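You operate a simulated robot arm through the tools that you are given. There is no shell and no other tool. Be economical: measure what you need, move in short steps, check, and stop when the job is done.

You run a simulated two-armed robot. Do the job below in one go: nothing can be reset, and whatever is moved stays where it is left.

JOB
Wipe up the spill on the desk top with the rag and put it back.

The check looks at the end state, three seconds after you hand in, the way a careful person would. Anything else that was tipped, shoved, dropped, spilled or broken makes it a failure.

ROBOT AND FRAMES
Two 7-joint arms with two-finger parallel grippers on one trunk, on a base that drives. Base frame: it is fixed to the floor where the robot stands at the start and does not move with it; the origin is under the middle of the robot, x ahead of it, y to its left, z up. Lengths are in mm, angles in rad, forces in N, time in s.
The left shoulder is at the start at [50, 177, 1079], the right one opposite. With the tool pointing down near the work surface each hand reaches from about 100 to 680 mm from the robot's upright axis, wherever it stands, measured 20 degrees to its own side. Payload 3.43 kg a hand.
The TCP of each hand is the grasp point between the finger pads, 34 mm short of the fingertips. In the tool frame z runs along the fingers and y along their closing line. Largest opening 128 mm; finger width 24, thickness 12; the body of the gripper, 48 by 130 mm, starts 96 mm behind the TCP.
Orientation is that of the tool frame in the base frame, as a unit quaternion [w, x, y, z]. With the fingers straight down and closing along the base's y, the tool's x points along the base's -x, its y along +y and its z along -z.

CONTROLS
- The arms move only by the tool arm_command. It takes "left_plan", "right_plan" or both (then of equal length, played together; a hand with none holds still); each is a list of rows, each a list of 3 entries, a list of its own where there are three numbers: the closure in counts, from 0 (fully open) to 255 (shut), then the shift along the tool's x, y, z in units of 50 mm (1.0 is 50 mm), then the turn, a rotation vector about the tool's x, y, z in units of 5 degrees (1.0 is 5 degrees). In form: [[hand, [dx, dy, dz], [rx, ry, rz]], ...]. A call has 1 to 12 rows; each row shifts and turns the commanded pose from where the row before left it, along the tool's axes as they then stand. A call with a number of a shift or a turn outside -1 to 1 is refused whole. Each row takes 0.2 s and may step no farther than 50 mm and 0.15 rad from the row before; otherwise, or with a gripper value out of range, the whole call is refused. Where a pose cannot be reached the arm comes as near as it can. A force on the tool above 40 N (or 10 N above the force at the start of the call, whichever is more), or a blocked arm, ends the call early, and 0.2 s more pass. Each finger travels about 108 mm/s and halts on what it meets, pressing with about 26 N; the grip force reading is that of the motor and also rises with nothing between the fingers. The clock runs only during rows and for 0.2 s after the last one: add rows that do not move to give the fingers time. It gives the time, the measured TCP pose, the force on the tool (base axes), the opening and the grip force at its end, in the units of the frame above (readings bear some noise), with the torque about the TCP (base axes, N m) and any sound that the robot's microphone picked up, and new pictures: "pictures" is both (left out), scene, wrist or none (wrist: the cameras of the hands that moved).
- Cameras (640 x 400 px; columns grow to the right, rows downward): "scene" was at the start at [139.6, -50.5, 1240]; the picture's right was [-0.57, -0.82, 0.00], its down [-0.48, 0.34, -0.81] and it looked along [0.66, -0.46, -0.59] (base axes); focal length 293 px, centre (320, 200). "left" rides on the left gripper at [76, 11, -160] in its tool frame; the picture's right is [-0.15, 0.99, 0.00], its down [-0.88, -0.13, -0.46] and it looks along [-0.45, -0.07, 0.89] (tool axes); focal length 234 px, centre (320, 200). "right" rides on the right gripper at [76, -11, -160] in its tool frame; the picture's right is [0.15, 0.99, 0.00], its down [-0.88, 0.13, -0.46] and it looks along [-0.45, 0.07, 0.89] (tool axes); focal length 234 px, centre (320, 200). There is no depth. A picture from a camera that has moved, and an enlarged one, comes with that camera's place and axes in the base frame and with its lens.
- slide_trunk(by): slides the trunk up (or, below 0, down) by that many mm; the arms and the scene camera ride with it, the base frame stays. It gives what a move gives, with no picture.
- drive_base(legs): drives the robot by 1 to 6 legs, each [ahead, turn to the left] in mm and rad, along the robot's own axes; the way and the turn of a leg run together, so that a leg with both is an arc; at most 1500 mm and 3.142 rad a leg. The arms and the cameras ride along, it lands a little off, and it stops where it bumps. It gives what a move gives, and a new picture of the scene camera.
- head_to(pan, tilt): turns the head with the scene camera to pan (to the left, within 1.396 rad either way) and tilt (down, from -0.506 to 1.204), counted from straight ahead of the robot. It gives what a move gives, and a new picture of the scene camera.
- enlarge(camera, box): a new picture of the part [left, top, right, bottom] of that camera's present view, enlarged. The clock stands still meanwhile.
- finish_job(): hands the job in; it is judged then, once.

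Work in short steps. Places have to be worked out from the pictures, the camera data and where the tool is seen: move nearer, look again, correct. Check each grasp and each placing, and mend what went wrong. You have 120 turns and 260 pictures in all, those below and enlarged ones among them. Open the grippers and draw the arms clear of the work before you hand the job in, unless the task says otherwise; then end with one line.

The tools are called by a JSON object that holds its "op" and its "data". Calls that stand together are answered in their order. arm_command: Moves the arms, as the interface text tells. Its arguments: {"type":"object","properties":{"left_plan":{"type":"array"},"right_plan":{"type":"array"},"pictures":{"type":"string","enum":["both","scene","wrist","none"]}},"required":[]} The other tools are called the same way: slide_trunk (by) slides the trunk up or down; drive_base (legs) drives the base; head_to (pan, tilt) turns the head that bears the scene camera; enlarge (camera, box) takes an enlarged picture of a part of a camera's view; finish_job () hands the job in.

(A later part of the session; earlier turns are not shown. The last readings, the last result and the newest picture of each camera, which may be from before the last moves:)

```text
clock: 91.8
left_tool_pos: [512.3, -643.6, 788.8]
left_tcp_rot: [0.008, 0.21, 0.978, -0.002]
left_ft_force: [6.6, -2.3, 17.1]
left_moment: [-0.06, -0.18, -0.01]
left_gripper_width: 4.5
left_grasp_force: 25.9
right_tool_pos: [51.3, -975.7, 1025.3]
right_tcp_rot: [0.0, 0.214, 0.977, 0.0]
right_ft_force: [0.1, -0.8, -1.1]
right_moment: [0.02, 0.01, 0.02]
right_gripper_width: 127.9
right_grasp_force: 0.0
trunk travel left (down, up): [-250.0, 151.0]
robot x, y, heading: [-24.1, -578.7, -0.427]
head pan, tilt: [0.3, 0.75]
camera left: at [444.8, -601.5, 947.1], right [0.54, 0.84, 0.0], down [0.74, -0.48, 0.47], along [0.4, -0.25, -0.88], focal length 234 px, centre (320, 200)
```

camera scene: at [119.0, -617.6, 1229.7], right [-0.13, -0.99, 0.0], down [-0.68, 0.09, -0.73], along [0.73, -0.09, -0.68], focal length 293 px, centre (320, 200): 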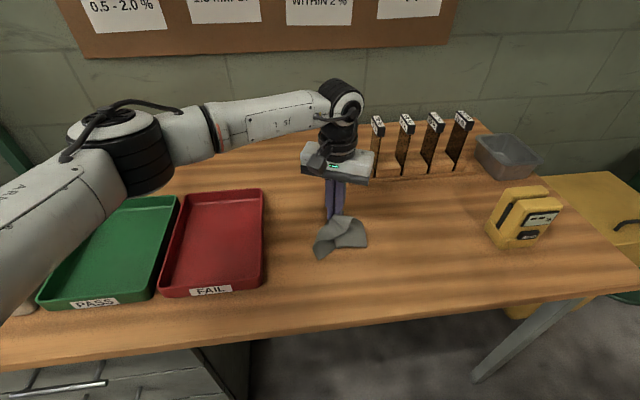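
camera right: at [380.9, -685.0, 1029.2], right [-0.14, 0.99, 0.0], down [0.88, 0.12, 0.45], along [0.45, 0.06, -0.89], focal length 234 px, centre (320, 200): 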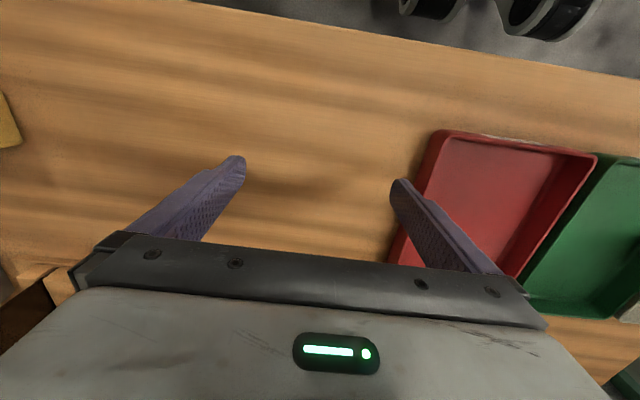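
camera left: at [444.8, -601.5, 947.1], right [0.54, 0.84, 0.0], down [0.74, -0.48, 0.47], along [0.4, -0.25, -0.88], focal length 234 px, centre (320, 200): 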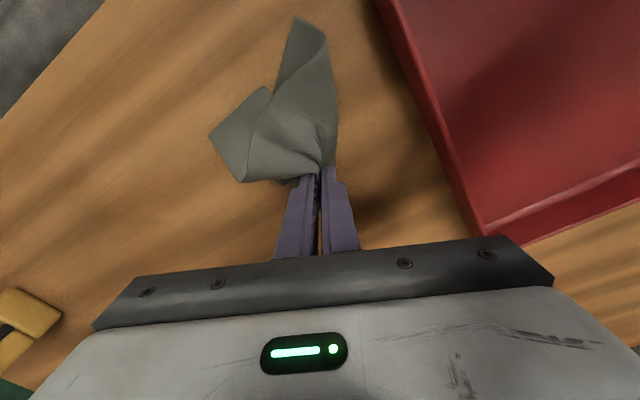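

Cross strokes over the same area next.

{"op": "arm_command", "data": {"left_plan": [[255, [0, -0.5, 0], [0, 0, 0]], [255, [0, -0.5, 0], [0, 0, 0]], [255, [0, -0.5, 0], [0, 0, 0]], [255, [-0.4, 0, 0], [0, 0, 0]], [255, [0, 0.5, 0], [0, 0, 0]], [255, [0, 0.5, 0], [0, 0, 0]], [255, [0, 0.5, 0], [0, 0, 0]], [255, [-0.4, 0, 0], [0, 0, 0]], [255, [0, -0.5, 0], [0, 0, 0]], [255, [0, -0.5, 0], [0, 0, 0]], [255, [0, -0.5, 0], [0, 0, 0]], [255, [0.9, 0, 0], [0, 0, 0]]], "pictures": "none"}}

{"op": "arm_command", "data": {"left_plan": [[255, [0, 0, -0.8], [0, 0, 0]], [255, [0, 0, -1], [0, 0, 0]], [255, [0, 0, -1], [0, 0, 0]], [255, [0, 0, -1], [0, 0, 0]]], "pictures": "both"}}

{"op": "enlarge", "data": {"camera": "scene", "box": [230, 170, 430, 300]}}

{"op": "enlarge", "data": {"camera": "left", "box": [130, 20, 440, 210]}}

```text
clock: 94.5
left_tool_pos: [479.7, -713.3, 788.6]
left_tcp_rot: [0.008, 0.21, 0.978, -0.005]
left_ft_force: [5.1, -3.4, 16.3]
left_moment: [-0.12, -0.1, -0.02]
left_gripper_width: 4.3
left_grasp_force: 26.0
right_tool_pos: [50.8, -975.3, 1025.8]
right_tcp_rot: [0.0, 0.212, 0.977, -0.001]
right_ft_force: [0.5, 0.1, 0.2]
right_moment: [-0.02, 0.01, 0.0]
right_gripper_width: 127.9
right_grasp_force: 0.1
trunk travel left (down, up): [-250.0, 151.0]
robot x, y, heading: [-27.1, -577.3, -0.426]
head pan, tilt: [0.3, 0.75]
```

```text
clock: 95.5
left_tool_pos: [476.6, -711.6, 978.5]
left_tcp_rot: [0.005, 0.211, 0.978, -0.002]
left_ft_force: [0.2, -0.2, -0.3]
left_moment: [-0.02, -0.02, -0.01]
left_gripper_width: 4.3
left_grasp_force: 25.8
right_tool_pos: [51.4, -975.3, 1024.3]
right_tcp_rot: [-0.001, 0.213, 0.977, -0.001]
right_ft_force: [0.9, -0.2, 0.3]
right_moment: [0.0, -0.02, -0.01]
right_gripper_width: 128.0
right_grasp_force: 0.1
trunk travel left (down, up): [-250.0, 151.0]
robot x, y, heading: [-23.7, -576.8, -0.425]
head pan, tilt: [0.3, 0.75]
camera scene: at [118.9, -617.9, 1229.6], right [-0.13, -0.99, 0.0], down [-0.68, 0.09, -0.73], along [0.73, -0.09, -0.68], focal length 293 px, centre (320, 200)
camera left: at [409.0, -669.4, 1138.0], right [0.54, 0.84, 0.0], down [0.74, -0.48, 0.47], along [0.39, -0.25, -0.88], focal length 234 px, centre (320, 200)
```

scene: 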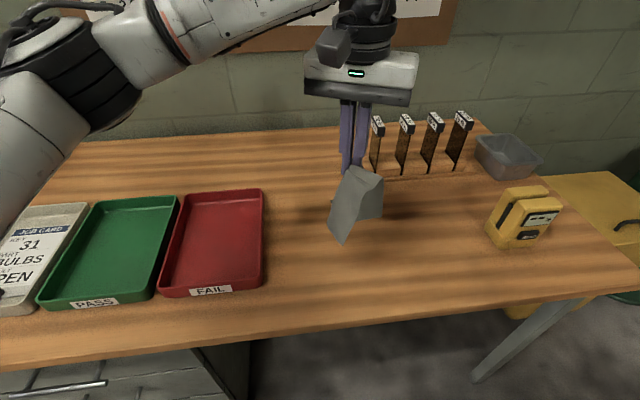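
left: 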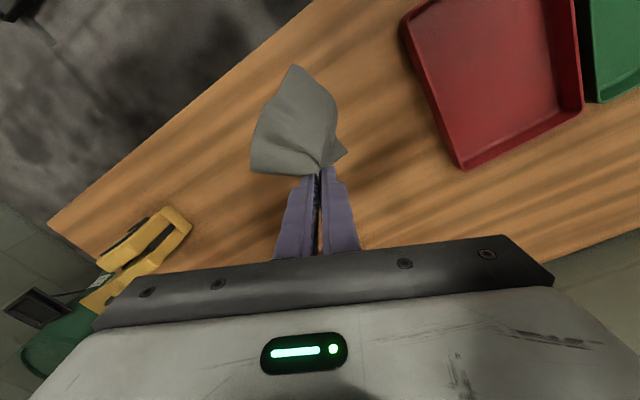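

```text
3.08 times, centred on (330, 235) of scene
camera zoom: at [118.9, -617.9, 1229.6], right [-0.13, -0.99, 0.0], down [-0.68, 0.09, -0.73], along [0.73, -0.09, -0.68], focal length 902 px, centre (289, 92)
```

zoom: 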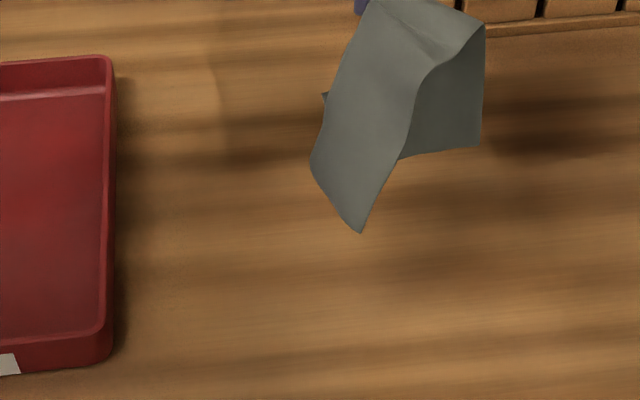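

```text
2.06 times, centred on (285, 115) of left
camera zoom: at [409.0, -669.4, 1138.0], right [0.54, 0.84, 0.0], down [0.74, -0.48, 0.47], along [0.39, -0.25, -0.88], focal length 483 px, centre (392, 376)
```

zoom: 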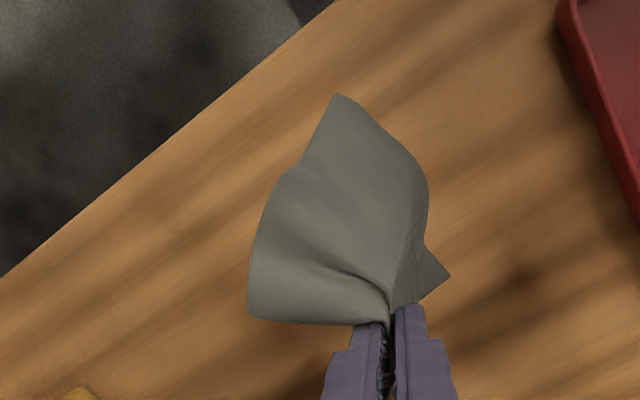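

No glints remain visible, but part is hidden by the rag. I drive back to the rag-place approach and inspect the spill area from there.

{"op": "drive_base", "data": {"legs": [[0, -0.87], [-250, 0], [0, 1.3]]}}

{"op": "head_to", "data": {"pan": -0.5, "tilt": 0.6}}

{"op": "enlarge", "data": {"camera": "scene", "box": [260, 120, 480, 260]}}

```text
clock: 102.7
left_tool_pos: [414.9, -249.2, 979.6]
left_tcp_rot: [0.007, -0.008, 1.0, -0.001]
left_ft_force: [-0.3, 0.0, 0.2]
left_moment: [-0.01, 0.04, -0.06]
left_gripper_width: 4.4
left_grasp_force: 26.0
right_tool_pos: [143.4, -667.5, 1025.4]
right_tcp_rot: [-0.001, -0.006, 1.0, -0.001]
right_ft_force: [0.8, -0.2, -0.5]
right_moment: [0.0, 0.0, 0.01]
right_gripper_width: 127.8
right_grasp_force: 0.1
trunk travel left (down, up): [-250.0, 151.0]
robot x, y, heading: [-95.9, -339.6, 0.015]
head pan, tilt: [0.3, 0.75]
camera scene: at [51.6, -315.1, 1229.6], right [0.31, -0.95, 0.0], down [-0.65, -0.21, -0.73], along [0.7, 0.23, -0.68], focal length 293 px, centre (320, 200)
```

scene: 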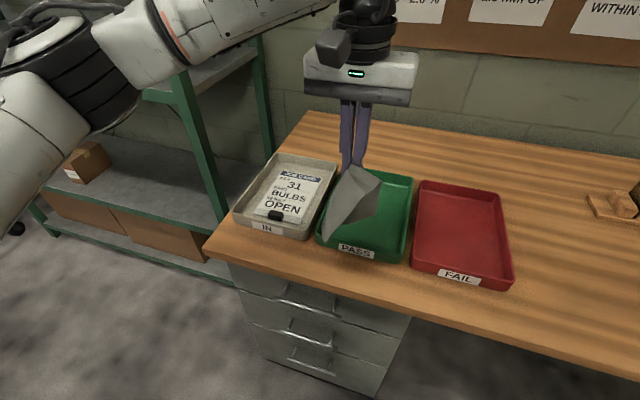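

```text
clock: 103.8
left_tool_pos: [415.3, -248.9, 978.4]
left_tcp_rot: [0.007, -0.009, 1.0, -0.001]
left_ft_force: [0.3, 0.7, 0.6]
left_moment: [-0.02, 0.03, -0.06]
left_gripper_width: 4.3
left_grasp_force: 25.6
right_tool_pos: [143.0, -667.4, 1025.6]
right_tcp_rot: [-0.001, -0.006, 1.0, 0.001]
right_ft_force: [0.6, -0.4, 0.8]
right_moment: [-0.02, 0.0, -0.02]
right_gripper_width: 127.9
right_grasp_force: 0.1
trunk travel left (down, up): [-250.0, 151.0]
robot x, y, heading: [-97.2, -339.6, 0.01]
head pan, tilt: [-0.499, 0.6]
camera scene: at [51.0, -381.9, 1242.5], right [-0.47, -0.88, 0.0], down [-0.5, 0.26, -0.82], along [0.73, -0.38, -0.57], focal length 293 px, centre (320, 200)
```

scene: 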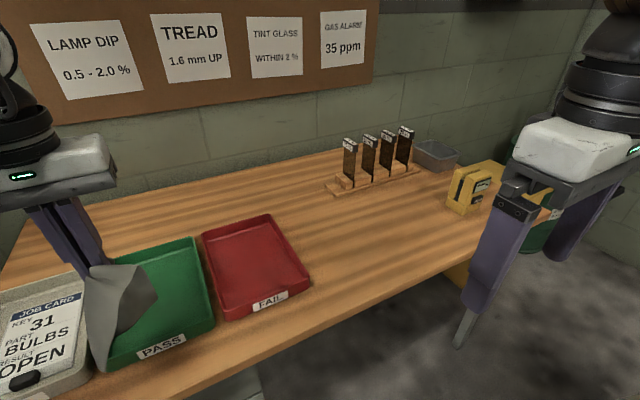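

```text
2.86 times, centred on (370, 190) of scene
camera zoom: at [51.0, -381.9, 1242.5], right [-0.47, -0.88, 0.0], down [-0.5, 0.26, -0.82], along [0.73, -0.38, -0.57], focal length 838 px, centre (177, 229)
```

zoom: 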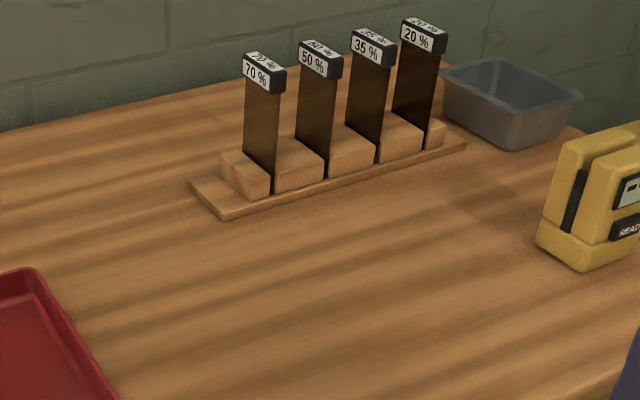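

The area looks clean from here. I back off 250 mm for a flatter view like the one that first showed the mark.

{"op": "drive_base", "data": {"legs": [[-250, 0]]}}

{"op": "head_to", "data": {"pan": -0.3, "tilt": 0.55}}

{"op": "enlarge", "data": {"camera": "scene", "box": [240, 110, 460, 250]}}

```text
clock: 105.6
left_tool_pos: [167.1, -252.6, 979.0]
left_tcp_rot: [0.007, -0.007, 1.0, 0.0]
left_ft_force: [0.5, -0.8, 0.1]
left_moment: [-0.01, -0.04, -0.06]
left_gripper_width: 4.2
left_grasp_force: 25.8
right_tool_pos: [-106.4, -670.7, 1025.6]
right_tcp_rot: [0.0, -0.004, 1.0, 0.0]
right_ft_force: [0.5, 0.3, -0.2]
right_moment: [-0.02, -0.02, 0.02]
right_gripper_width: 127.9
right_grasp_force: 0.0
trunk travel left (down, up): [-250.0, 151.0]
robot x, y, heading: [-346.0, -346.1, 0.005]
head pan, tilt: [-0.499, 0.6]
camera scene: at [-198.1, -385.6, 1242.6], right [-0.47, -0.88, 0.0], down [-0.5, 0.27, -0.83], along [0.73, -0.39, -0.56], focal length 293 px, centre (320, 200)
```

scene: 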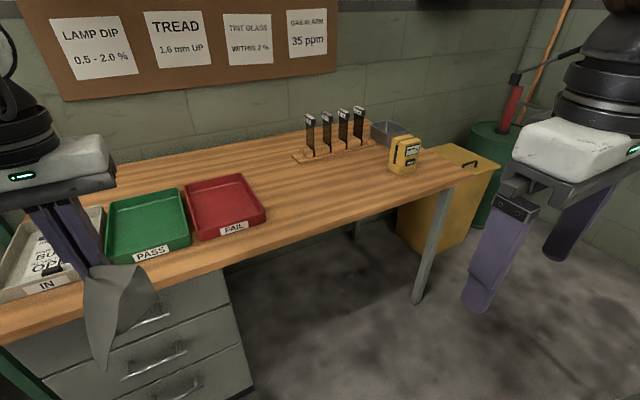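

```text
clock: 106.4
left_tool_pos: [166.8, -252.3, 979.1]
left_tcp_rot: [0.007, -0.007, 1.0, -0.002]
left_ft_force: [-0.3, -0.8, 0.1]
left_moment: [0.0, -0.01, -0.09]
left_gripper_width: 4.4
left_grasp_force: 25.7
right_tool_pos: [-106.9, -672.0, 1024.0]
right_tcp_rot: [0.0, -0.004, 1.0, 0.0]
right_ft_force: [0.8, -0.3, 0.7]
right_moment: [0.01, 0.0, 0.0]
right_gripper_width: 127.7
right_grasp_force: 0.1
trunk travel left (down, up): [-250.0, 151.0]
robot x, y, heading: [-341.9, -342.0, 0.008]
head pan, tilt: [-0.3, 0.55]
camera scene: at [-189.7, -369.8, 1247.0], right [-0.29, -0.96, 0.0], down [-0.5, 0.15, -0.85], along [0.82, -0.24, -0.52], focal length 293 px, centre (320, 200)
```

scene: 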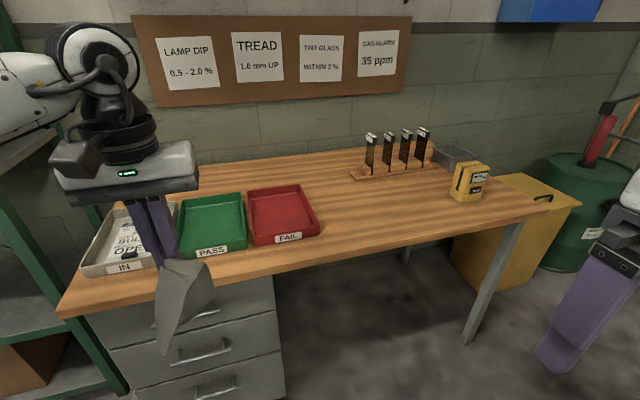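

```text
2.86 times, centred on (350, 180) of scene
camera zoom: at [-189.7, -369.8, 1247.0], right [-0.29, -0.96, 0.0], down [-0.5, 0.15, -0.85], along [0.82, -0.24, -0.52], focal length 838 px, centre (234, 257)
```

zoom: 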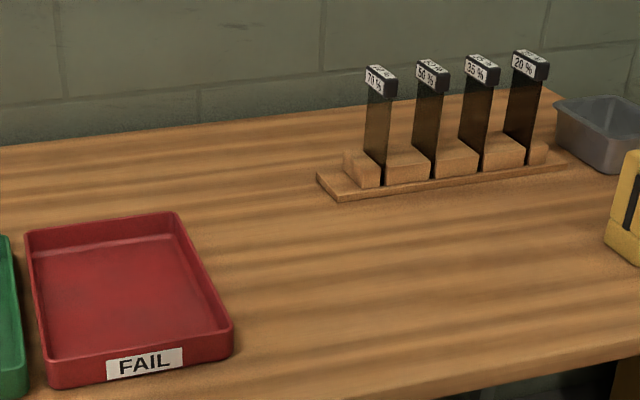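

The spill area is clean. Now I raise the hand a bit and drive forward to the place from which I took the rag.

{"op": "arm_command", "data": {"left_plan": [[255, [0, 0, -0.8], [0, 0, 0]]], "pictures": "none"}}

{"op": "drive_base", "data": {"legs": [[370, 0]]}}

{"op": "head_to", "data": {"pan": 0.3, "tilt": 0.7}}

```text
clock: 106.8
left_tool_pos: [166.8, -251.9, 1021.2]
left_tcp_rot: [0.007, -0.007, 1.0, -0.001]
left_ft_force: [-1.0, -0.4, -0.5]
left_moment: [-0.03, -0.01, -0.06]
left_gripper_width: 4.3
left_grasp_force: 25.8
right_tool_pos: [-106.2, -671.7, 1024.0]
right_tcp_rot: [0.0, -0.003, 1.0, 0.0]
right_ft_force: [-0.1, -0.2, 0.0]
right_moment: [0.0, -0.01, 0.01]
right_gripper_width: 128.2
right_grasp_force: 0.1
trunk travel left (down, up): [-250.0, 151.0]
robot x, y, heading: [-342.7, -347.5, 0.009]
head pan, tilt: [-0.3, 0.55]
```

```text
clock: 109.1
left_tool_pos: [529.9, -243.6, 1020.0]
left_tcp_rot: [0.005, -0.01, 1.0, -0.001]
left_ft_force: [0.4, 0.2, -0.5]
left_moment: [0.02, 0.03, -0.04]
left_gripper_width: 4.2
left_grasp_force: 26.0
right_tool_pos: [257.7, -665.2, 1024.6]
right_tcp_rot: [-0.001, -0.007, 1.0, 0.0]
right_ft_force: [-0.8, -0.3, -0.8]
right_moment: [-0.01, 0.02, 0.0]
right_gripper_width: 128.3
right_grasp_force: 0.0
trunk travel left (down, up): [-250.0, 151.0]
robot x, y, heading: [16.7, -341.8, 0.017]
head pan, tilt: [-0.3, 0.55]
camera scene: at [172.4, -363.7, 1247.0], right [-0.28, -0.96, 0.0], down [-0.5, 0.15, -0.85], along [0.82, -0.24, -0.52], focal length 293 px, centre (320, 200)
```

scene: 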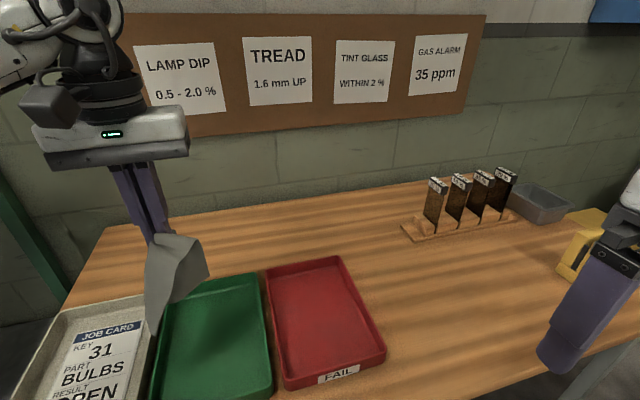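

```text
clock: 110.1
left_tool_pos: [530.0, -242.5, 1021.1]
left_tcp_rot: [0.007, -0.01, 1.0, -0.001]
left_ft_force: [0.6, 0.8, -0.2]
left_moment: [0.03, 0.01, -0.05]
left_gripper_width: 4.3
left_grasp_force: 25.9
right_tool_pos: [257.4, -665.6, 1024.5]
right_tcp_rot: [-0.001, -0.007, 1.0, 0.0]
right_ft_force: [1.0, 0.0, -0.3]
right_moment: [-0.03, 0.0, 0.01]
right_gripper_width: 128.1
right_grasp_force: 0.1
trunk travel left (down, up): [-250.0, 151.0]
robot x, y, heading: [18.2, -339.0, 0.018]
head pan, tilt: [0.3, 0.7]
camera scene: at [166.6, -312.2, 1233.9], right [0.31, -0.95, 0.0], down [-0.61, -0.2, -0.77], along [0.73, 0.24, -0.64], focal length 293 px, centre (320, 200)
```

scene: 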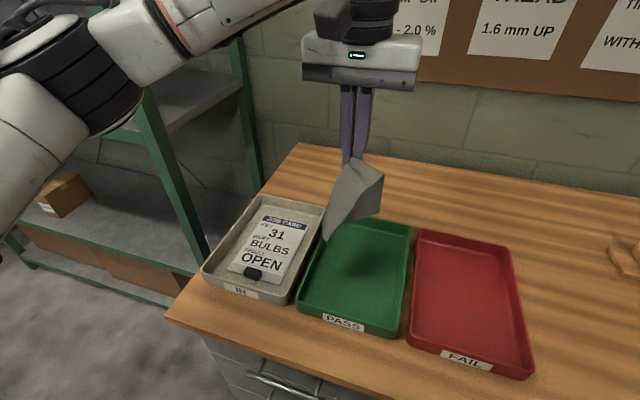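

I shift the hand left, tilt it forward 35° and approach above the rag's old place, at TCP (763, -140, 880).

{"op": "arm_command", "data": {"left_plan": [[255, [0, 1, 0], [0, -1, 0]], [255, [0, 1, 0], [0, -1, 0]], [255, [0, 0, 0], [0, -1, 0]], [255, [0, 0, 0], [0, -1, 0]], [255, [0, 0, 0], [0, -1, 0]], [255, [0, 0, 0], [0, -1, 0]], [255, [0, 0, 0], [0, -1, 0]]], "pictures": "none"}}

{"op": "arm_command", "data": {"left_plan": [[255, [-0.36, 0, 0.83], [0, 0, 0]], [255, [-0.36, 0, 0.83], [0, 0, 0]], [255, [-0.36, 0, 0.83], [0, 0, 0]], [255, [-0.36, 0, 0.83], [0, 0, 0]], [255, [-0.36, 0, 0.83], [0, 0, 0]], [255, [-0.36, 0, 0.83], [0, 0, 0]]]}}

```text
clock: 111.7
left_tool_pos: [526.9, -142.1, 1021.9]
left_tcp_rot: [0.308, -0.011, 0.951, 0.001]
left_ft_force: [-0.7, -0.5, -0.2]
left_moment: [0.0, -0.01, -0.05]
left_gripper_width: 4.2
left_grasp_force: 26.0
right_tool_pos: [257.7, -665.6, 1024.6]
right_tcp_rot: [-0.001, -0.008, 1.0, 0.0]
right_ft_force: [-0.1, -0.2, 0.6]
right_moment: [0.01, 0.02, 0.0]
right_gripper_width: 127.9
right_grasp_force: 0.1
trunk travel left (down, up): [-250.0, 151.0]
robot x, y, heading: [15.8, -342.2, 0.019]
head pan, tilt: [0.3, 0.7]
```

```text
clock: 113.1
left_tool_pos: [761.4, -136.9, 880.6]
left_tcp_rot: [0.307, -0.009, 0.952, 0.003]
left_ft_force: [-0.8, -0.2, -0.1]
left_moment: [0.0, 0.02, -0.04]
left_gripper_width: 4.1
left_grasp_force: 26.2
right_tool_pos: [257.6, -664.9, 1024.8]
right_tcp_rot: [-0.001, -0.008, 1.0, 0.0]
right_ft_force: [-0.1, -0.3, 0.6]
right_moment: [0.0, 0.01, 0.0]
right_gripper_width: 128.4
right_grasp_force: 0.2
trunk travel left (down, up): [-250.0, 151.0]
robot x, y, heading: [17.0, -339.1, 0.02]
head pan, tilt: [0.3, 0.7]
camera scene: at [166.9, -312.4, 1233.8], right [0.31, -0.95, 0.0], down [-0.61, -0.2, -0.76], along [0.73, 0.24, -0.64], focal length 293 px, centre (320, 200)
camera left: at [605.3, -129.5, 966.4], right [0.1, 0.99, 0.08], down [0.45, -0.12, 0.88], along [0.89, -0.05, -0.46], focal length 234 px, centre (320, 200)
```

scene: 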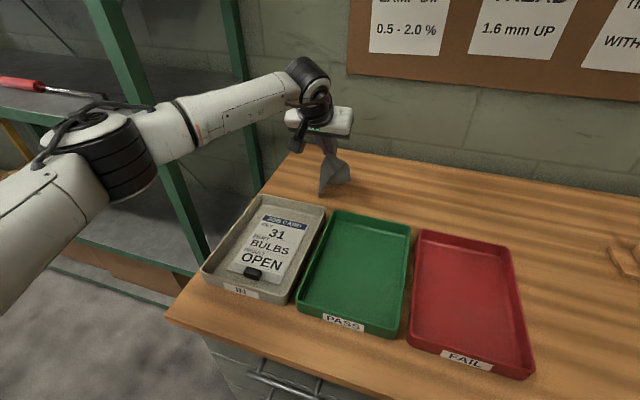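
left: 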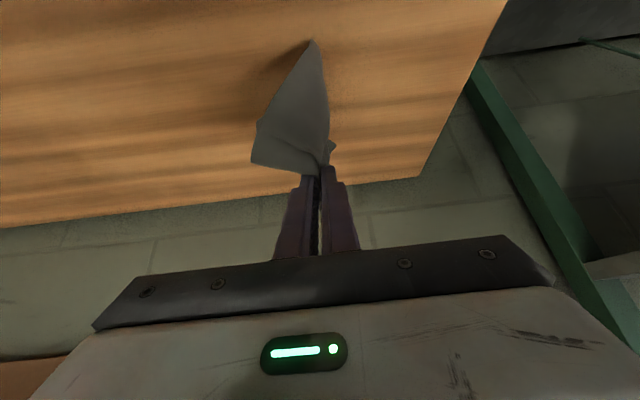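

I lower it straight down about 88 mm, to just above contact.

{"op": "arm_command", "data": {"left_plan": [[255, [0.25, 0, 0.37], [0, 0, 0]], [255, [0.25, 0, 0.37], [0, 0, 0]], [255, [0.25, 0, 0.37], [0, 0, 0]], [255, [0.25, 0, 0.34], [0, 0, 0]]]}}

```text
clock: 114.1
left_tool_pos: [763.2, -136.3, 794.1]
left_tcp_rot: [0.307, -0.011, 0.951, 0.002]
left_ft_force: [-0.4, 0.0, 0.9]
left_moment: [-0.01, 0.01, -0.06]
left_gripper_width: 4.0
left_grasp_force: 25.8
right_tool_pos: [258.0, -664.2, 1025.6]
right_tcp_rot: [-0.001, -0.007, 1.0, 0.0]
right_ft_force: [-0.3, -0.4, -0.3]
right_moment: [0.01, 0.02, -0.01]
right_gripper_width: 128.3
right_grasp_force: 0.0
trunk travel left (down, up): [-250.0, 151.0]
robot x, y, heading: [19.5, -343.2, 0.016]
head pan, tilt: [0.3, 0.7]
camera scene: at [166.5, -312.2, 1234.0], right [0.31, -0.95, 0.0], down [-0.61, -0.2, -0.76], along [0.73, 0.24, -0.64], focal length 293 px, centre (320, 200)
camera left: at [607.3, -129.0, 879.4], right [0.1, 0.99, 0.08], down [0.45, -0.12, 0.89], along [0.89, -0.05, -0.46], focal length 234 px, centre (320, 200)
```

scene: 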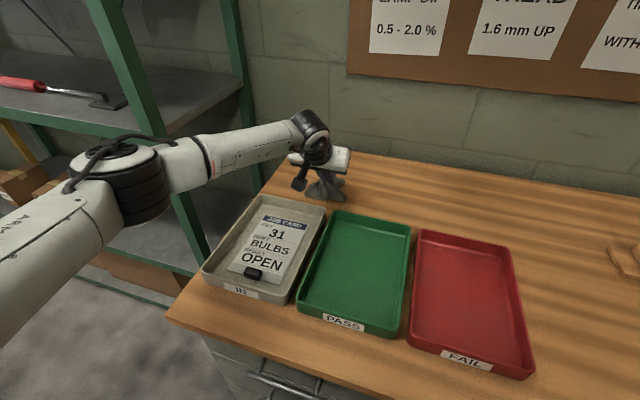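
left: 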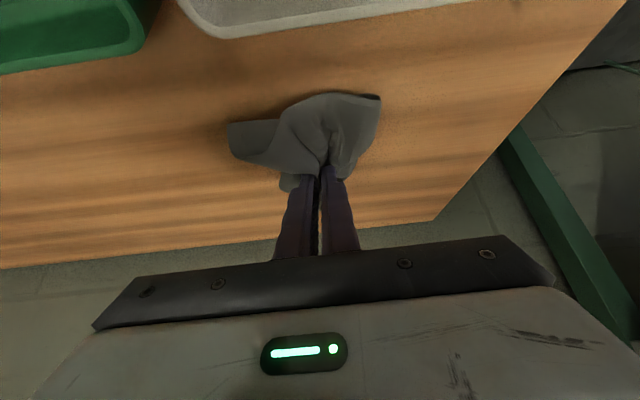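

The rag is down but rumpled. I press lightly and open the fingers slowly so that the tips spread the fold.

{"op": "arm_command", "data": {"left_plan": [[255, [0.07, 0, 0.1], [0, 0, 0]], [230, [0, 0, 0], [0, 0, 0]], [205, [0, 0, 0], [0, 0, 0]], [180, [0, 0, 0], [0, 0, 0]], [155, [0, 0, 0], [0, 0, 0]], [130, [0, 0, 0], [0, 0, 0]], [110, [0, 0, 0], [0, 0, 0]]]}}

```text
clock: 115.7
left_tool_pos: [763.6, -137.3, 788.3]
left_tcp_rot: [0.309, -0.01, 0.951, 0.003]
left_ft_force: [0.6, -3.3, 7.0]
left_moment: [0.26, -0.07, -0.06]
left_gripper_width: 71.4
left_grasp_force: 0.1
right_tool_pos: [256.4, -666.2, 1025.5]
right_tcp_rot: [0.0, -0.006, 1.0, 0.0]
right_ft_force: [-0.6, -0.2, 0.6]
right_moment: [-0.01, 0.0, 0.01]
right_gripper_width: 128.1
right_grasp_force: 0.1
trunk travel left (down, up): [-250.0, 151.0]
robot x, y, heading: [17.2, -339.9, 0.015]
head pan, tilt: [0.3, 0.7]
camera scene: at [165.7, -312.6, 1234.1], right [0.31, -0.95, 0.0], down [-0.61, -0.2, -0.77], along [0.73, 0.24, -0.64], focal length 293 px, centre (320, 200)
camera left: at [607.0, -130.2, 873.6], right [0.1, 0.99, 0.08], down [0.45, -0.12, 0.89], along [0.89, -0.05, -0.46], focal length 234 px, centre (320, 200)
```

scene: 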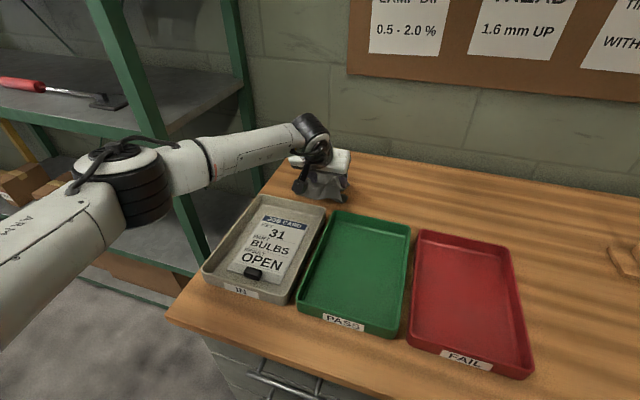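
left: 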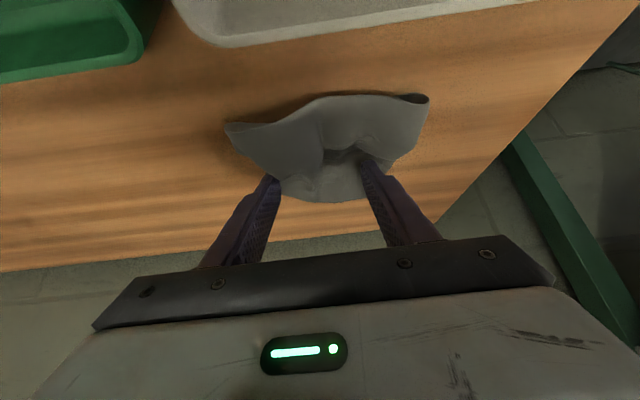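

It spreads nicely. I keep opening to full with the same light press.

{"op": "arm_command", "data": {"left_plan": [[85, [0, 0, 0], [0, 0, 0]], [60, [0, 0, 0], [0, 0, 0]], [35, [0, 0, 0], [0, 0, 0]], [10, [0, 0, 0], [0, 0, 0]], [0, [0, 0, 0], [0, 0, 0]]], "pictures": "wrist"}}

```text
clock: 116.9
left_tool_pos: [762.7, -138.7, 788.2]
left_tcp_rot: [0.309, -0.009, 0.951, 0.002]
left_ft_force: [-0.2, -3.3, 8.0]
left_moment: [0.52, -0.05, -0.04]
left_gripper_width: 126.3
left_grasp_force: 0.1
right_tool_pos: [256.7, -666.0, 1024.1]
right_tcp_rot: [0.0, -0.006, 1.0, 0.0]
right_ft_force: [0.6, -0.2, 0.0]
right_moment: [-0.02, -0.03, -0.01]
right_gripper_width: 128.1
right_grasp_force: 0.2
trunk travel left (down, up): [-250.0, 151.0]
robot x, y, heading: [16.2, -341.4, 0.015]
head pan, tilt: [0.3, 0.7]
camera left: at [606.9, -130.0, 873.6], right [0.1, 0.99, 0.08], down [0.45, -0.12, 0.89], along [0.89, -0.05, -0.46], focal length 234 px, centre (320, 200)
```

left: 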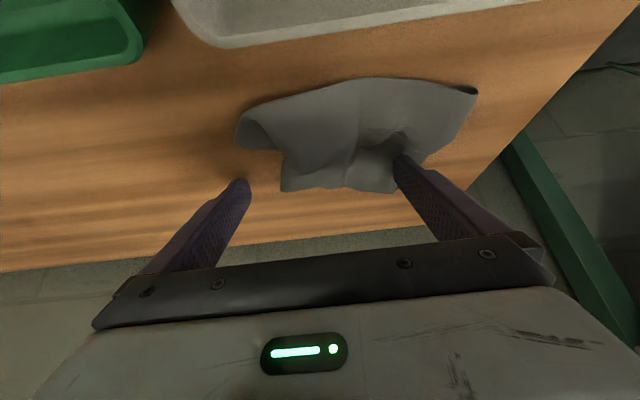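

The rag lies nearly flat again. I lift the hand off straight up and look from above.

{"op": "arm_command", "data": {"left_plan": [[0, [-0.3, 0, -0.4], [0, 0, 0]], [0, [-0.5, 0, -0.7], [0, 0, 0]], [0, [-0.5, 0, -0.7], [0, 0, 0]]]}}

{"op": "enlarge", "data": {"camera": "left", "box": [180, 0, 520, 200]}}

```text
clock: 117.7
left_tool_pos: [762.3, -138.9, 896.5]
left_tcp_rot: [0.307, -0.01, 0.952, 0.002]
left_ft_force: [0.1, -0.1, -0.3]
left_moment: [0.01, 0.01, -0.01]
left_gripper_width: 127.9
left_grasp_force: 0.0
right_tool_pos: [257.2, -665.5, 1024.6]
right_tcp_rot: [0.0, -0.007, 1.0, 0.0]
right_ft_force: [0.2, -1.1, -0.3]
right_moment: [0.02, 0.02, 0.01]
right_gripper_width: 128.1
right_grasp_force: 0.1
trunk travel left (down, up): [-250.0, 151.0]
robot x, y, heading: [16.4, -339.2, 0.016]
head pan, tilt: [0.3, 0.7]
camera scene: at [166.3, -312.3, 1233.9], right [0.31, -0.95, 0.0], down [-0.61, -0.2, -0.77], along [0.73, 0.24, -0.64], focal length 293 px, centre (320, 200)
camera left: at [606.8, -131.2, 983.2], right [0.1, 0.99, 0.08], down [0.45, -0.12, 0.88], along [0.89, -0.05, -0.46], focal length 234 px, centre (320, 200)
```

scene: 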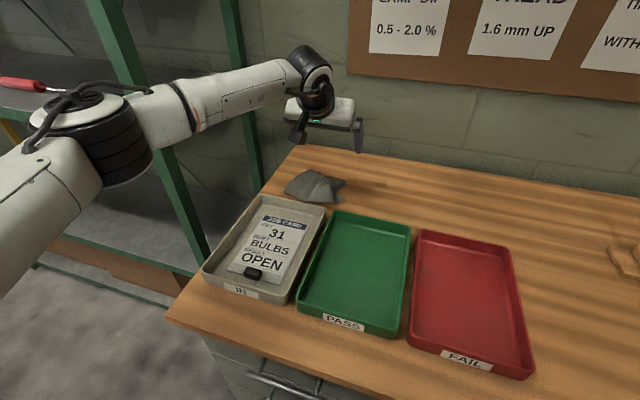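
left: 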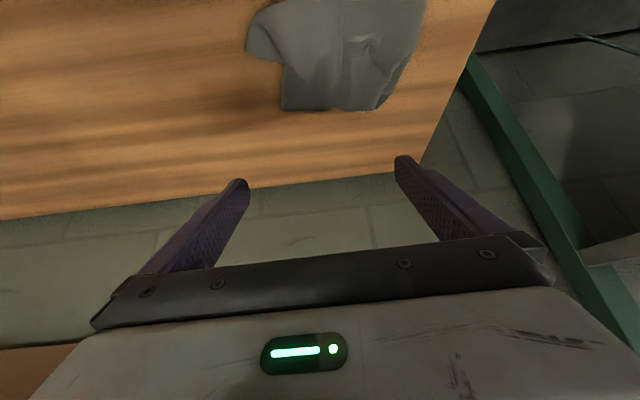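

```text
1.88 times, centred on (350, 100) of left
camera zoom: at [606.8, -131.2, 983.2], right [0.1, 0.99, 0.08], down [0.45, -0.12, 0.88], along [0.89, -0.05, -0.46], focal length 441 px, centre (264, 388)
```

zoom: 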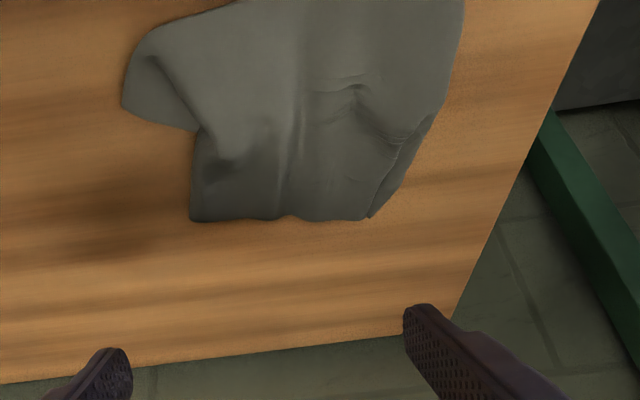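

The rag is mostly spread, a bit rumpled. I pull the hand back and straighten it for an overhead view.

{"op": "arm_command", "data": {"left_plan": [[0, [-0.4, 0, -0.6], [0, 0, 0]], [0, [-0.4, 0, -0.6], [0, 0, 0]], [0, [-0.4, 0, -0.6], [0, 0, 0]], [0, [0.65, 0, -0.47], [0, 0, 0]], [0, [0.65, 0, -0.47], [0, 0, 0]], [0, [0.65, 0, -0.47], [0, 0, 0]], [0, [0.65, 0, -0.47], [0, 0, 0]], [0, [0.3, 0, -0.2], [0, 1, 0]], [0, [0, 0, 0], [0, 1, 0]], [0, [0, 0, 0], [0, 1, 0]], [0, [0, 0, 0], [0, 1, 0]]], "pictures": "none"}}

{"op": "arm_command", "data": {"left_plan": [[0, [0, 0, 0], [0, 1, 0]], [0, [0, 0, 0], [0, 1, 0]], [0, [0, 0, 0], [0, 1, 0]]]}}

{"op": "enlarge", "data": {"camera": "left", "box": [200, 130, 440, 280]}}

{"op": "enlarge", "data": {"camera": "scene", "box": [230, 130, 410, 240]}}

```text
clock: 120.1
left_tool_pos: [579.2, -142.4, 1004.7]
left_tcp_rot: [0.137, -0.01, 0.991, 0.0]
left_ft_force: [-0.2, -0.4, 0.1]
left_moment: [0.01, 0.02, 0.01]
left_gripper_width: 127.8
left_grasp_force: 0.1
right_tool_pos: [257.2, -665.5, 1025.6]
right_tcp_rot: [-0.001, -0.007, 1.0, 0.0]
right_ft_force: [0.3, -0.3, 0.5]
right_moment: [-0.01, 0.04, 0.01]
right_gripper_width: 128.0
right_grasp_force: 0.1
trunk travel left (down, up): [-250.0, 151.0]
robot x, y, heading: [19.3, -338.6, 0.023]
head pan, tilt: [0.3, 0.7]
```

```text
clock: 120.9
left_tool_pos: [579.4, -142.8, 1006.8]
left_tcp_rot: [0.006, -0.011, 1.0, -0.002]
left_ft_force: [-0.2, 0.2, -0.3]
left_moment: [0.02, 0.0, 0.0]
left_gripper_width: 128.0
left_grasp_force: 0.1
right_tool_pos: [257.7, -665.5, 1024.9]
right_tcp_rot: [0.0, -0.006, 1.0, 0.001]
right_ft_force: [-0.2, 0.9, 0.0]
right_moment: [-0.01, 0.01, 0.03]
right_gripper_width: 127.9
right_grasp_force: 0.1
trunk travel left (down, up): [-250.0, 151.0]
robot x, y, heading: [16.7, -340.1, 0.019]
head pan, tilt: [0.3, 0.7]
camera scene: at [166.7, -312.3, 1233.9], right [0.31, -0.95, 0.0], down [-0.61, -0.2, -0.76], along [0.73, 0.24, -0.64], focal length 293 px, centre (320, 200)
camera left: at [500.0, -133.4, 1165.7], right [0.13, 0.99, 0.0], down [0.88, -0.11, 0.47], along [0.46, -0.06, -0.88], focal length 234 px, centre (320, 200)
```

scene: 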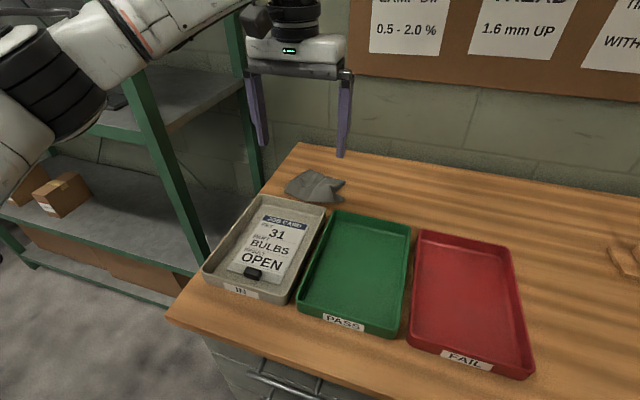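
left: 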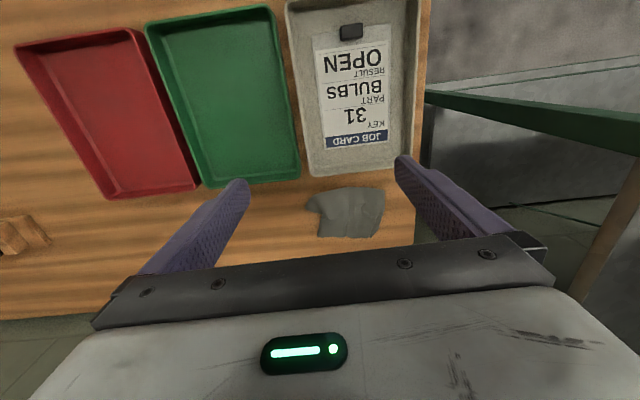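

```text
2.67 times, centred on (320, 205) of left
camera zoom: at [500.0, -133.4, 1165.7], right [0.13, 0.99, 0.0], down [0.88, -0.11, 0.47], along [0.46, -0.06, -0.88], focal length 624 px, centre (320, 187)
```

zoom: 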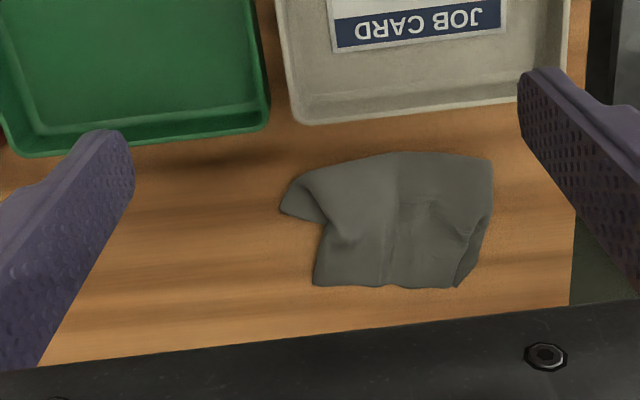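

```text
3.56 times, centred on (320, 185) of scene
camera zoom: at [166.7, -312.3, 1233.9], right [0.31, -0.95, 0.0], down [-0.61, -0.2, -0.76], along [0.73, 0.24, -0.64], focal length 1043 px, centre (320, 253)
```

zoom: 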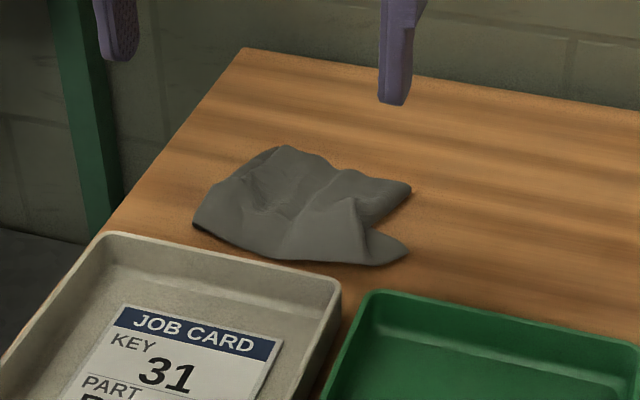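

The rag now covers x 725–826, y -194…-34; originally x 718–838, y -257…-26. I'll spread it: tips onto it at y -91 and -159, press, and open.

{"op": "arm_command", "data": {"left_plan": [[120, [0, 0, 0], [0, -1, 0]], [120, [0, 0, 0], [0, -1, 0]], [120, [0, 0, 0], [0, -1, 0]], [120, [0, 0, 0], [0, -1, 0]], [120, [0, 0, 0], [0, -1, 0]], [120, [0, 0, 0], [0, -1, 0]], [120, [0, 0, 0], [0, -1, 0]], [120, [-0.28, 0.05, 0.83], [0, 0, 0]], [120, [-0.28, 0.05, 0.83], [0, 0, 0]], [120, [-0.28, 0.05, 0.83], [0, 0, 0]], [120, [-0.28, 0.05, 0.83], [0, 0, 0]]], "pictures": "wrist"}}

```text
clock: 123.3
left_tool_pos: [728.5, -130.4, 902.8]
left_tcp_rot: [0.307, -0.01, 0.952, 0.003]
left_ft_force: [0.2, -1.0, -0.7]
left_moment: [0.0, 0.01, 0.0]
left_gripper_width: 67.4
left_grasp_force: 0.1
right_tool_pos: [256.3, -664.3, 1024.9]
right_tcp_rot: [-0.001, -0.008, 1.0, 0.0]
right_ft_force: [0.1, 0.1, 0.1]
right_moment: [-0.01, -0.01, 0.03]
right_gripper_width: 127.9
right_grasp_force: 0.1
trunk travel left (down, up): [-250.0, 151.0]
robot x, y, heading: [20.9, -341.8, 0.016]
head pan, tilt: [0.3, 0.7]
camera left: at [571.3, -122.9, 988.4], right [0.1, 0.99, 0.08], down [0.45, -0.12, 0.88], along [0.89, -0.05, -0.46], focal length 234 px, centre (320, 200)
```

left: 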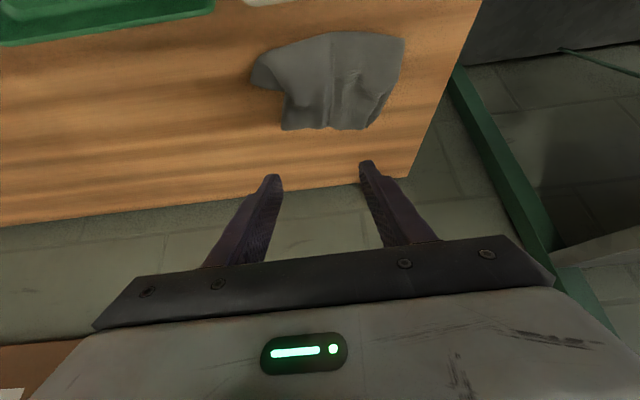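

Next I go down to contact with the tips on the rag and open slowly.

{"op": "arm_command", "data": {"left_plan": [[120, [0.21, 0.05, 0.53], [0, 0, 0]], [120, [0.21, 0.05, 0.53], [0, 0, 0]], [120, [0.21, 0.05, 0.53], [0, 0, 0]], [120, [0.21, 0.05, 0.53], [0, 0, 0]], [120, [0.05, 0, 0.07], [0, 0, 0]], [95, [0, 0, 0], [0, 0, 0]], [70, [0, 0, 0], [0, 0, 0]], [45, [0, 0, 0], [0, 0, 0]], [20, [0, 0, 0], [0, 0, 0]], [0, [0, 0, 0], [0, 0, 0]]], "pictures": "wrist"}}

```text
clock: 125.5
left_tool_pos: [748.7, -119.7, 789.4]
left_tcp_rot: [0.307, -0.011, 0.952, 0.003]
left_ft_force: [0.5, 0.1, 0.2]
left_moment: [0.01, 0.0, 0.0]
left_gripper_width: 128.1
left_grasp_force: 0.1
right_tool_pos: [257.7, -664.6, 1025.7]
right_tcp_rot: [-0.001, -0.007, 1.0, 0.0]
right_ft_force: [0.3, -1.1, -0.7]
right_moment: [-0.01, 0.01, -0.05]
right_gripper_width: 128.0
right_grasp_force: 0.0
trunk travel left (down, up): [-250.0, 151.0]
robot x, y, heading: [19.4, -342.5, 0.015]
head pan, tilt: [0.3, 0.7]
camera left: at [593.6, -111.4, 874.9], right [0.1, 0.99, 0.08], down [0.45, -0.12, 0.88], along [0.89, -0.05, -0.46], focal length 234 px, centre (320, 200)
```

left: 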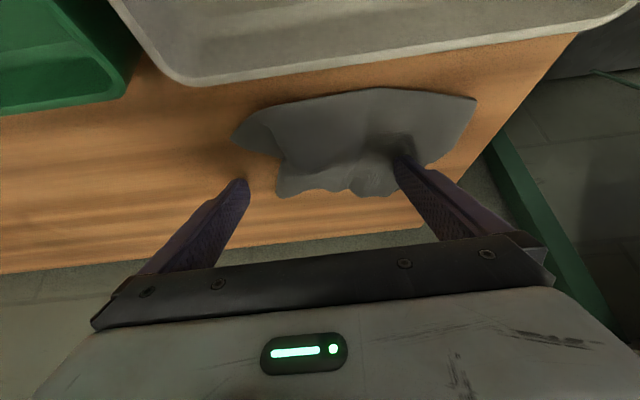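

Little spread this time; the rag now lies about 30 mm too far left. I lift, close the fingers, press on its middle-right and drag it toward -y by about 50 mm.

{"op": "arm_command", "data": {"left_plan": [[0, [-0.29, 0, -0.41], [0, 0, 0]], [150, [0, 0, 0], [0, 0, 0]], [255, [0, -0.35, 0], [0, 0, 0]], [255, [0, 0, 0], [0, 0, 0]], [255, [0.25, 0, 0.35], [0, 0, 0]], [255, [0.09, 0, 0.12], [0, 0, 0]], [255, [0, -0.25, 0], [0, 0, 0]], [255, [0, -0.25, 0], [0, 0, 0]], [255, [0, -0.25, 0], [0, 0, 0]], [255, [0, -0.25, 0], [0, 0, 0]]], "pictures": "wrist"}}

```text
clock: 127.7
left_tool_pos: [752.1, -186.5, 788.6]
left_tcp_rot: [0.308, -0.011, 0.951, 0.003]
left_ft_force: [-1.5, 1.3, 9.2]
left_moment: [0.07, -0.07, -0.04]
left_gripper_width: 0.0
left_grasp_force: 26.2
right_tool_pos: [256.4, -665.8, 1024.8]
right_tcp_rot: [0.0, -0.006, 1.0, 0.001]
right_ft_force: [-0.4, -0.5, 0.5]
right_moment: [0.02, -0.02, 0.01]
right_gripper_width: 128.2
right_grasp_force: 0.0
trunk travel left (down, up): [-250.0, 151.0]
robot x, y, heading: [15.9, -340.8, 0.019]
head pan, tilt: [0.3, 0.7]
camera left: at [596.3, -179.3, 873.1], right [0.1, 0.99, 0.08], down [0.45, -0.12, 0.89], along [0.89, -0.05, -0.46], focal length 234 px, centre (320, 200)
```

left: 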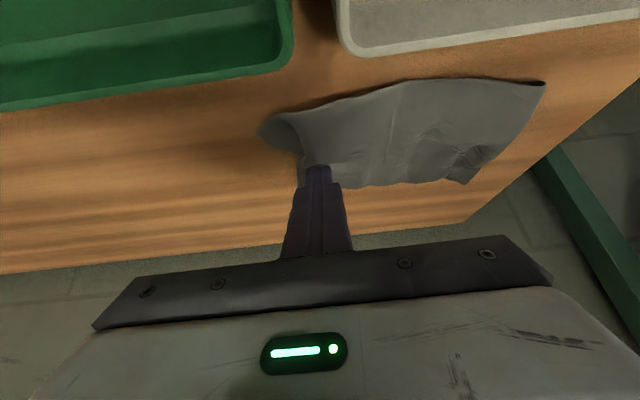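

That flattened it and shifted it to y -227…-34. I drag 10 mm more, then lift, retract and view.

{"op": "arm_command", "data": {"left_plan": [[255, [0, -0.22, 0], [0, 0, 0]], [255, [-0.3, 0, -0.4], [0, 0, 0]], [255, [-0.4, 0, -0.6], [0, 0, 0]], [255, [-0.4, 0, -0.6], [0, 0, 0]], [255, [-0.4, 0, -0.6], [0, 0, 0]], [200, [-0.4, 0, -0.6], [0, 0, 0]], [100, [0.65, 0.2, -0.47], [0, 0, 0]], [0, [0.65, 0.2, -0.47], [0, 0, 0]], [0, [0.65, 0.2, -0.47], [0, 0, 0]], [0, [0.65, 0.2, -0.47], [0, 0, 0]], [0, [0.3, 0, -0.2], [0, 1, 0]]], "pictures": "none"}}

{"op": "arm_command", "data": {"left_plan": [[0, [0, 0, 0], [0, 1, 0]], [0, [0, 0, 0], [0, 1, 0]], [0, [0, 0, 0], [0, 1, 0]], [0, [0, 0, 0], [0, 1, 0]], [0, [0, 0, 0], [0, 1, 0]], [0, [0, 0, 0], [0, 1, 0]]]}}

{"op": "enlarge", "data": {"camera": "left", "box": [200, 130, 440, 280]}}

{"op": "enlarge", "data": {"camera": "scene", "box": [230, 130, 410, 240]}}

```text
clock: 130.1
left_tool_pos: [566.2, -159.6, 951.6]
left_tcp_rot: [0.266, -0.011, 0.964, 0.002]
left_ft_force: [0.7, 0.2, -0.4]
left_moment: [0.02, -0.04, 0.03]
left_gripper_width: 127.8
left_grasp_force: 0.0
right_tool_pos: [257.7, -664.4, 1025.1]
right_tcp_rot: [-0.001, -0.006, 1.0, 0.0]
right_ft_force: [1.0, -0.8, 0.6]
right_moment: [0.01, -0.01, -0.01]
right_gripper_width: 127.9
right_grasp_force: 0.1
trunk travel left (down, up): [-250.0, 151.0]
robot x, y, heading: [17.4, -336.3, 0.015]
head pan, tilt: [0.3, 0.7]
```

```text
clock: 131.5
left_tool_pos: [566.4, -160.8, 954.3]
left_tcp_rot: [0.007, -0.011, 1.0, -0.002]
left_ft_force: [-0.9, 0.1, 0.6]
left_moment: [-0.01, 0.02, 0.0]
left_gripper_width: 127.8
left_grasp_force: 0.0
right_tool_pos: [256.5, -665.6, 1024.3]
right_tcp_rot: [-0.001, -0.008, 1.0, 0.0]
right_ft_force: [-0.2, -0.6, 0.0]
right_moment: [0.0, -0.04, 0.0]
right_gripper_width: 128.0
right_grasp_force: 0.1
trunk travel left (down, up): [-250.0, 151.0]
robot x, y, heading: [19.5, -338.1, 0.018]
head pan, tilt: [0.3, 0.7]
camera scene: at [166.7, -312.2, 1233.9], right [0.31, -0.95, 0.0], down [-0.61, -0.2, -0.76], along [0.73, 0.24, -0.64], focal length 293 px, centre (320, 200)
camera left: at [487.5, -151.0, 1113.6], right [0.13, 0.99, 0.0], down [0.88, -0.11, 0.47], along [0.46, -0.06, -0.88], focal length 234 px, centre (320, 200)
```

scene: 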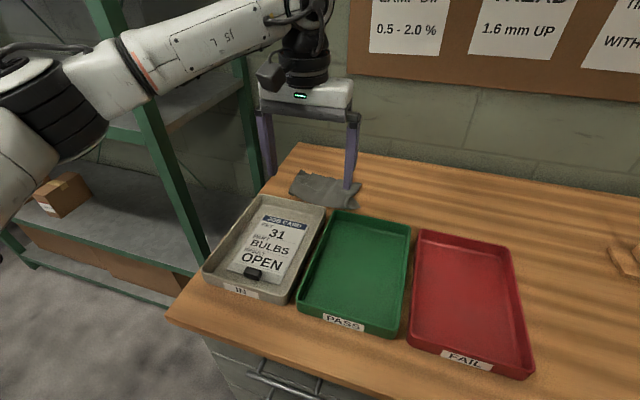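
left: 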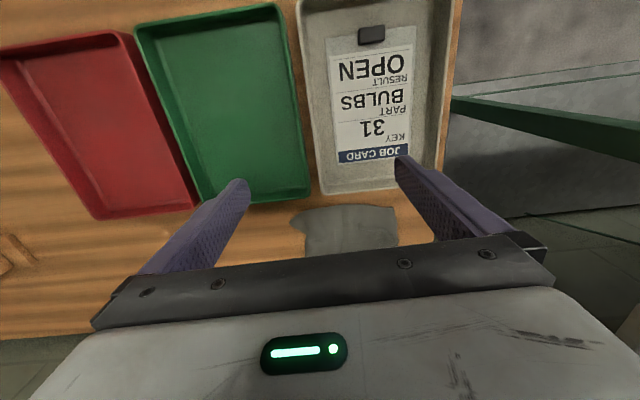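

```text
2.67 times, centred on (320, 205) of left
camera zoom: at [487.5, -151.0, 1113.6], right [0.13, 0.99, 0.0], down [0.88, -0.11, 0.47], along [0.46, -0.06, -0.88], focal length 624 px, centre (320, 187)
```

zoom: 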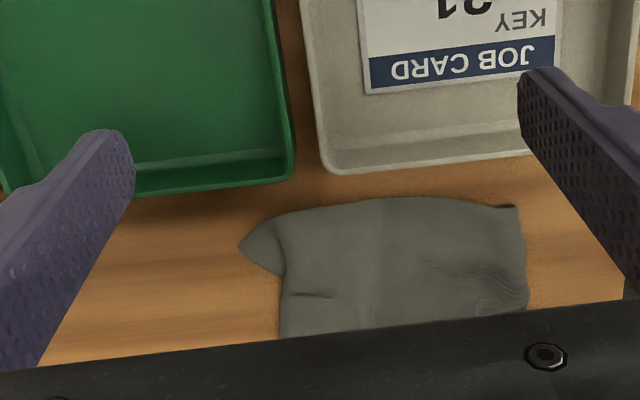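

```text
3.56 times, centred on (320, 185) of scene
camera zoom: at [166.7, -312.2, 1233.9], right [0.31, -0.95, 0.0], down [-0.61, -0.2, -0.76], along [0.73, 0.24, -0.64], focal length 1043 px, centre (320, 253)
```

zoom: 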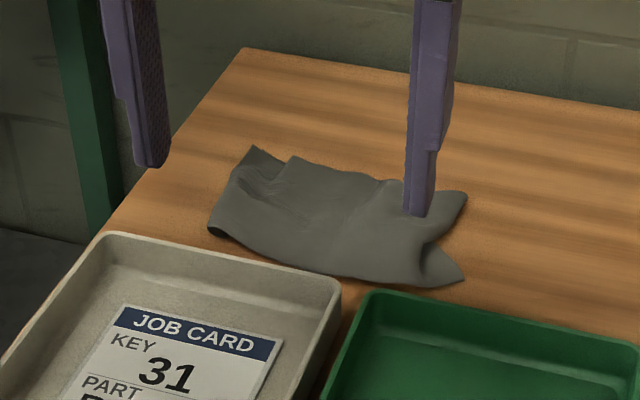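

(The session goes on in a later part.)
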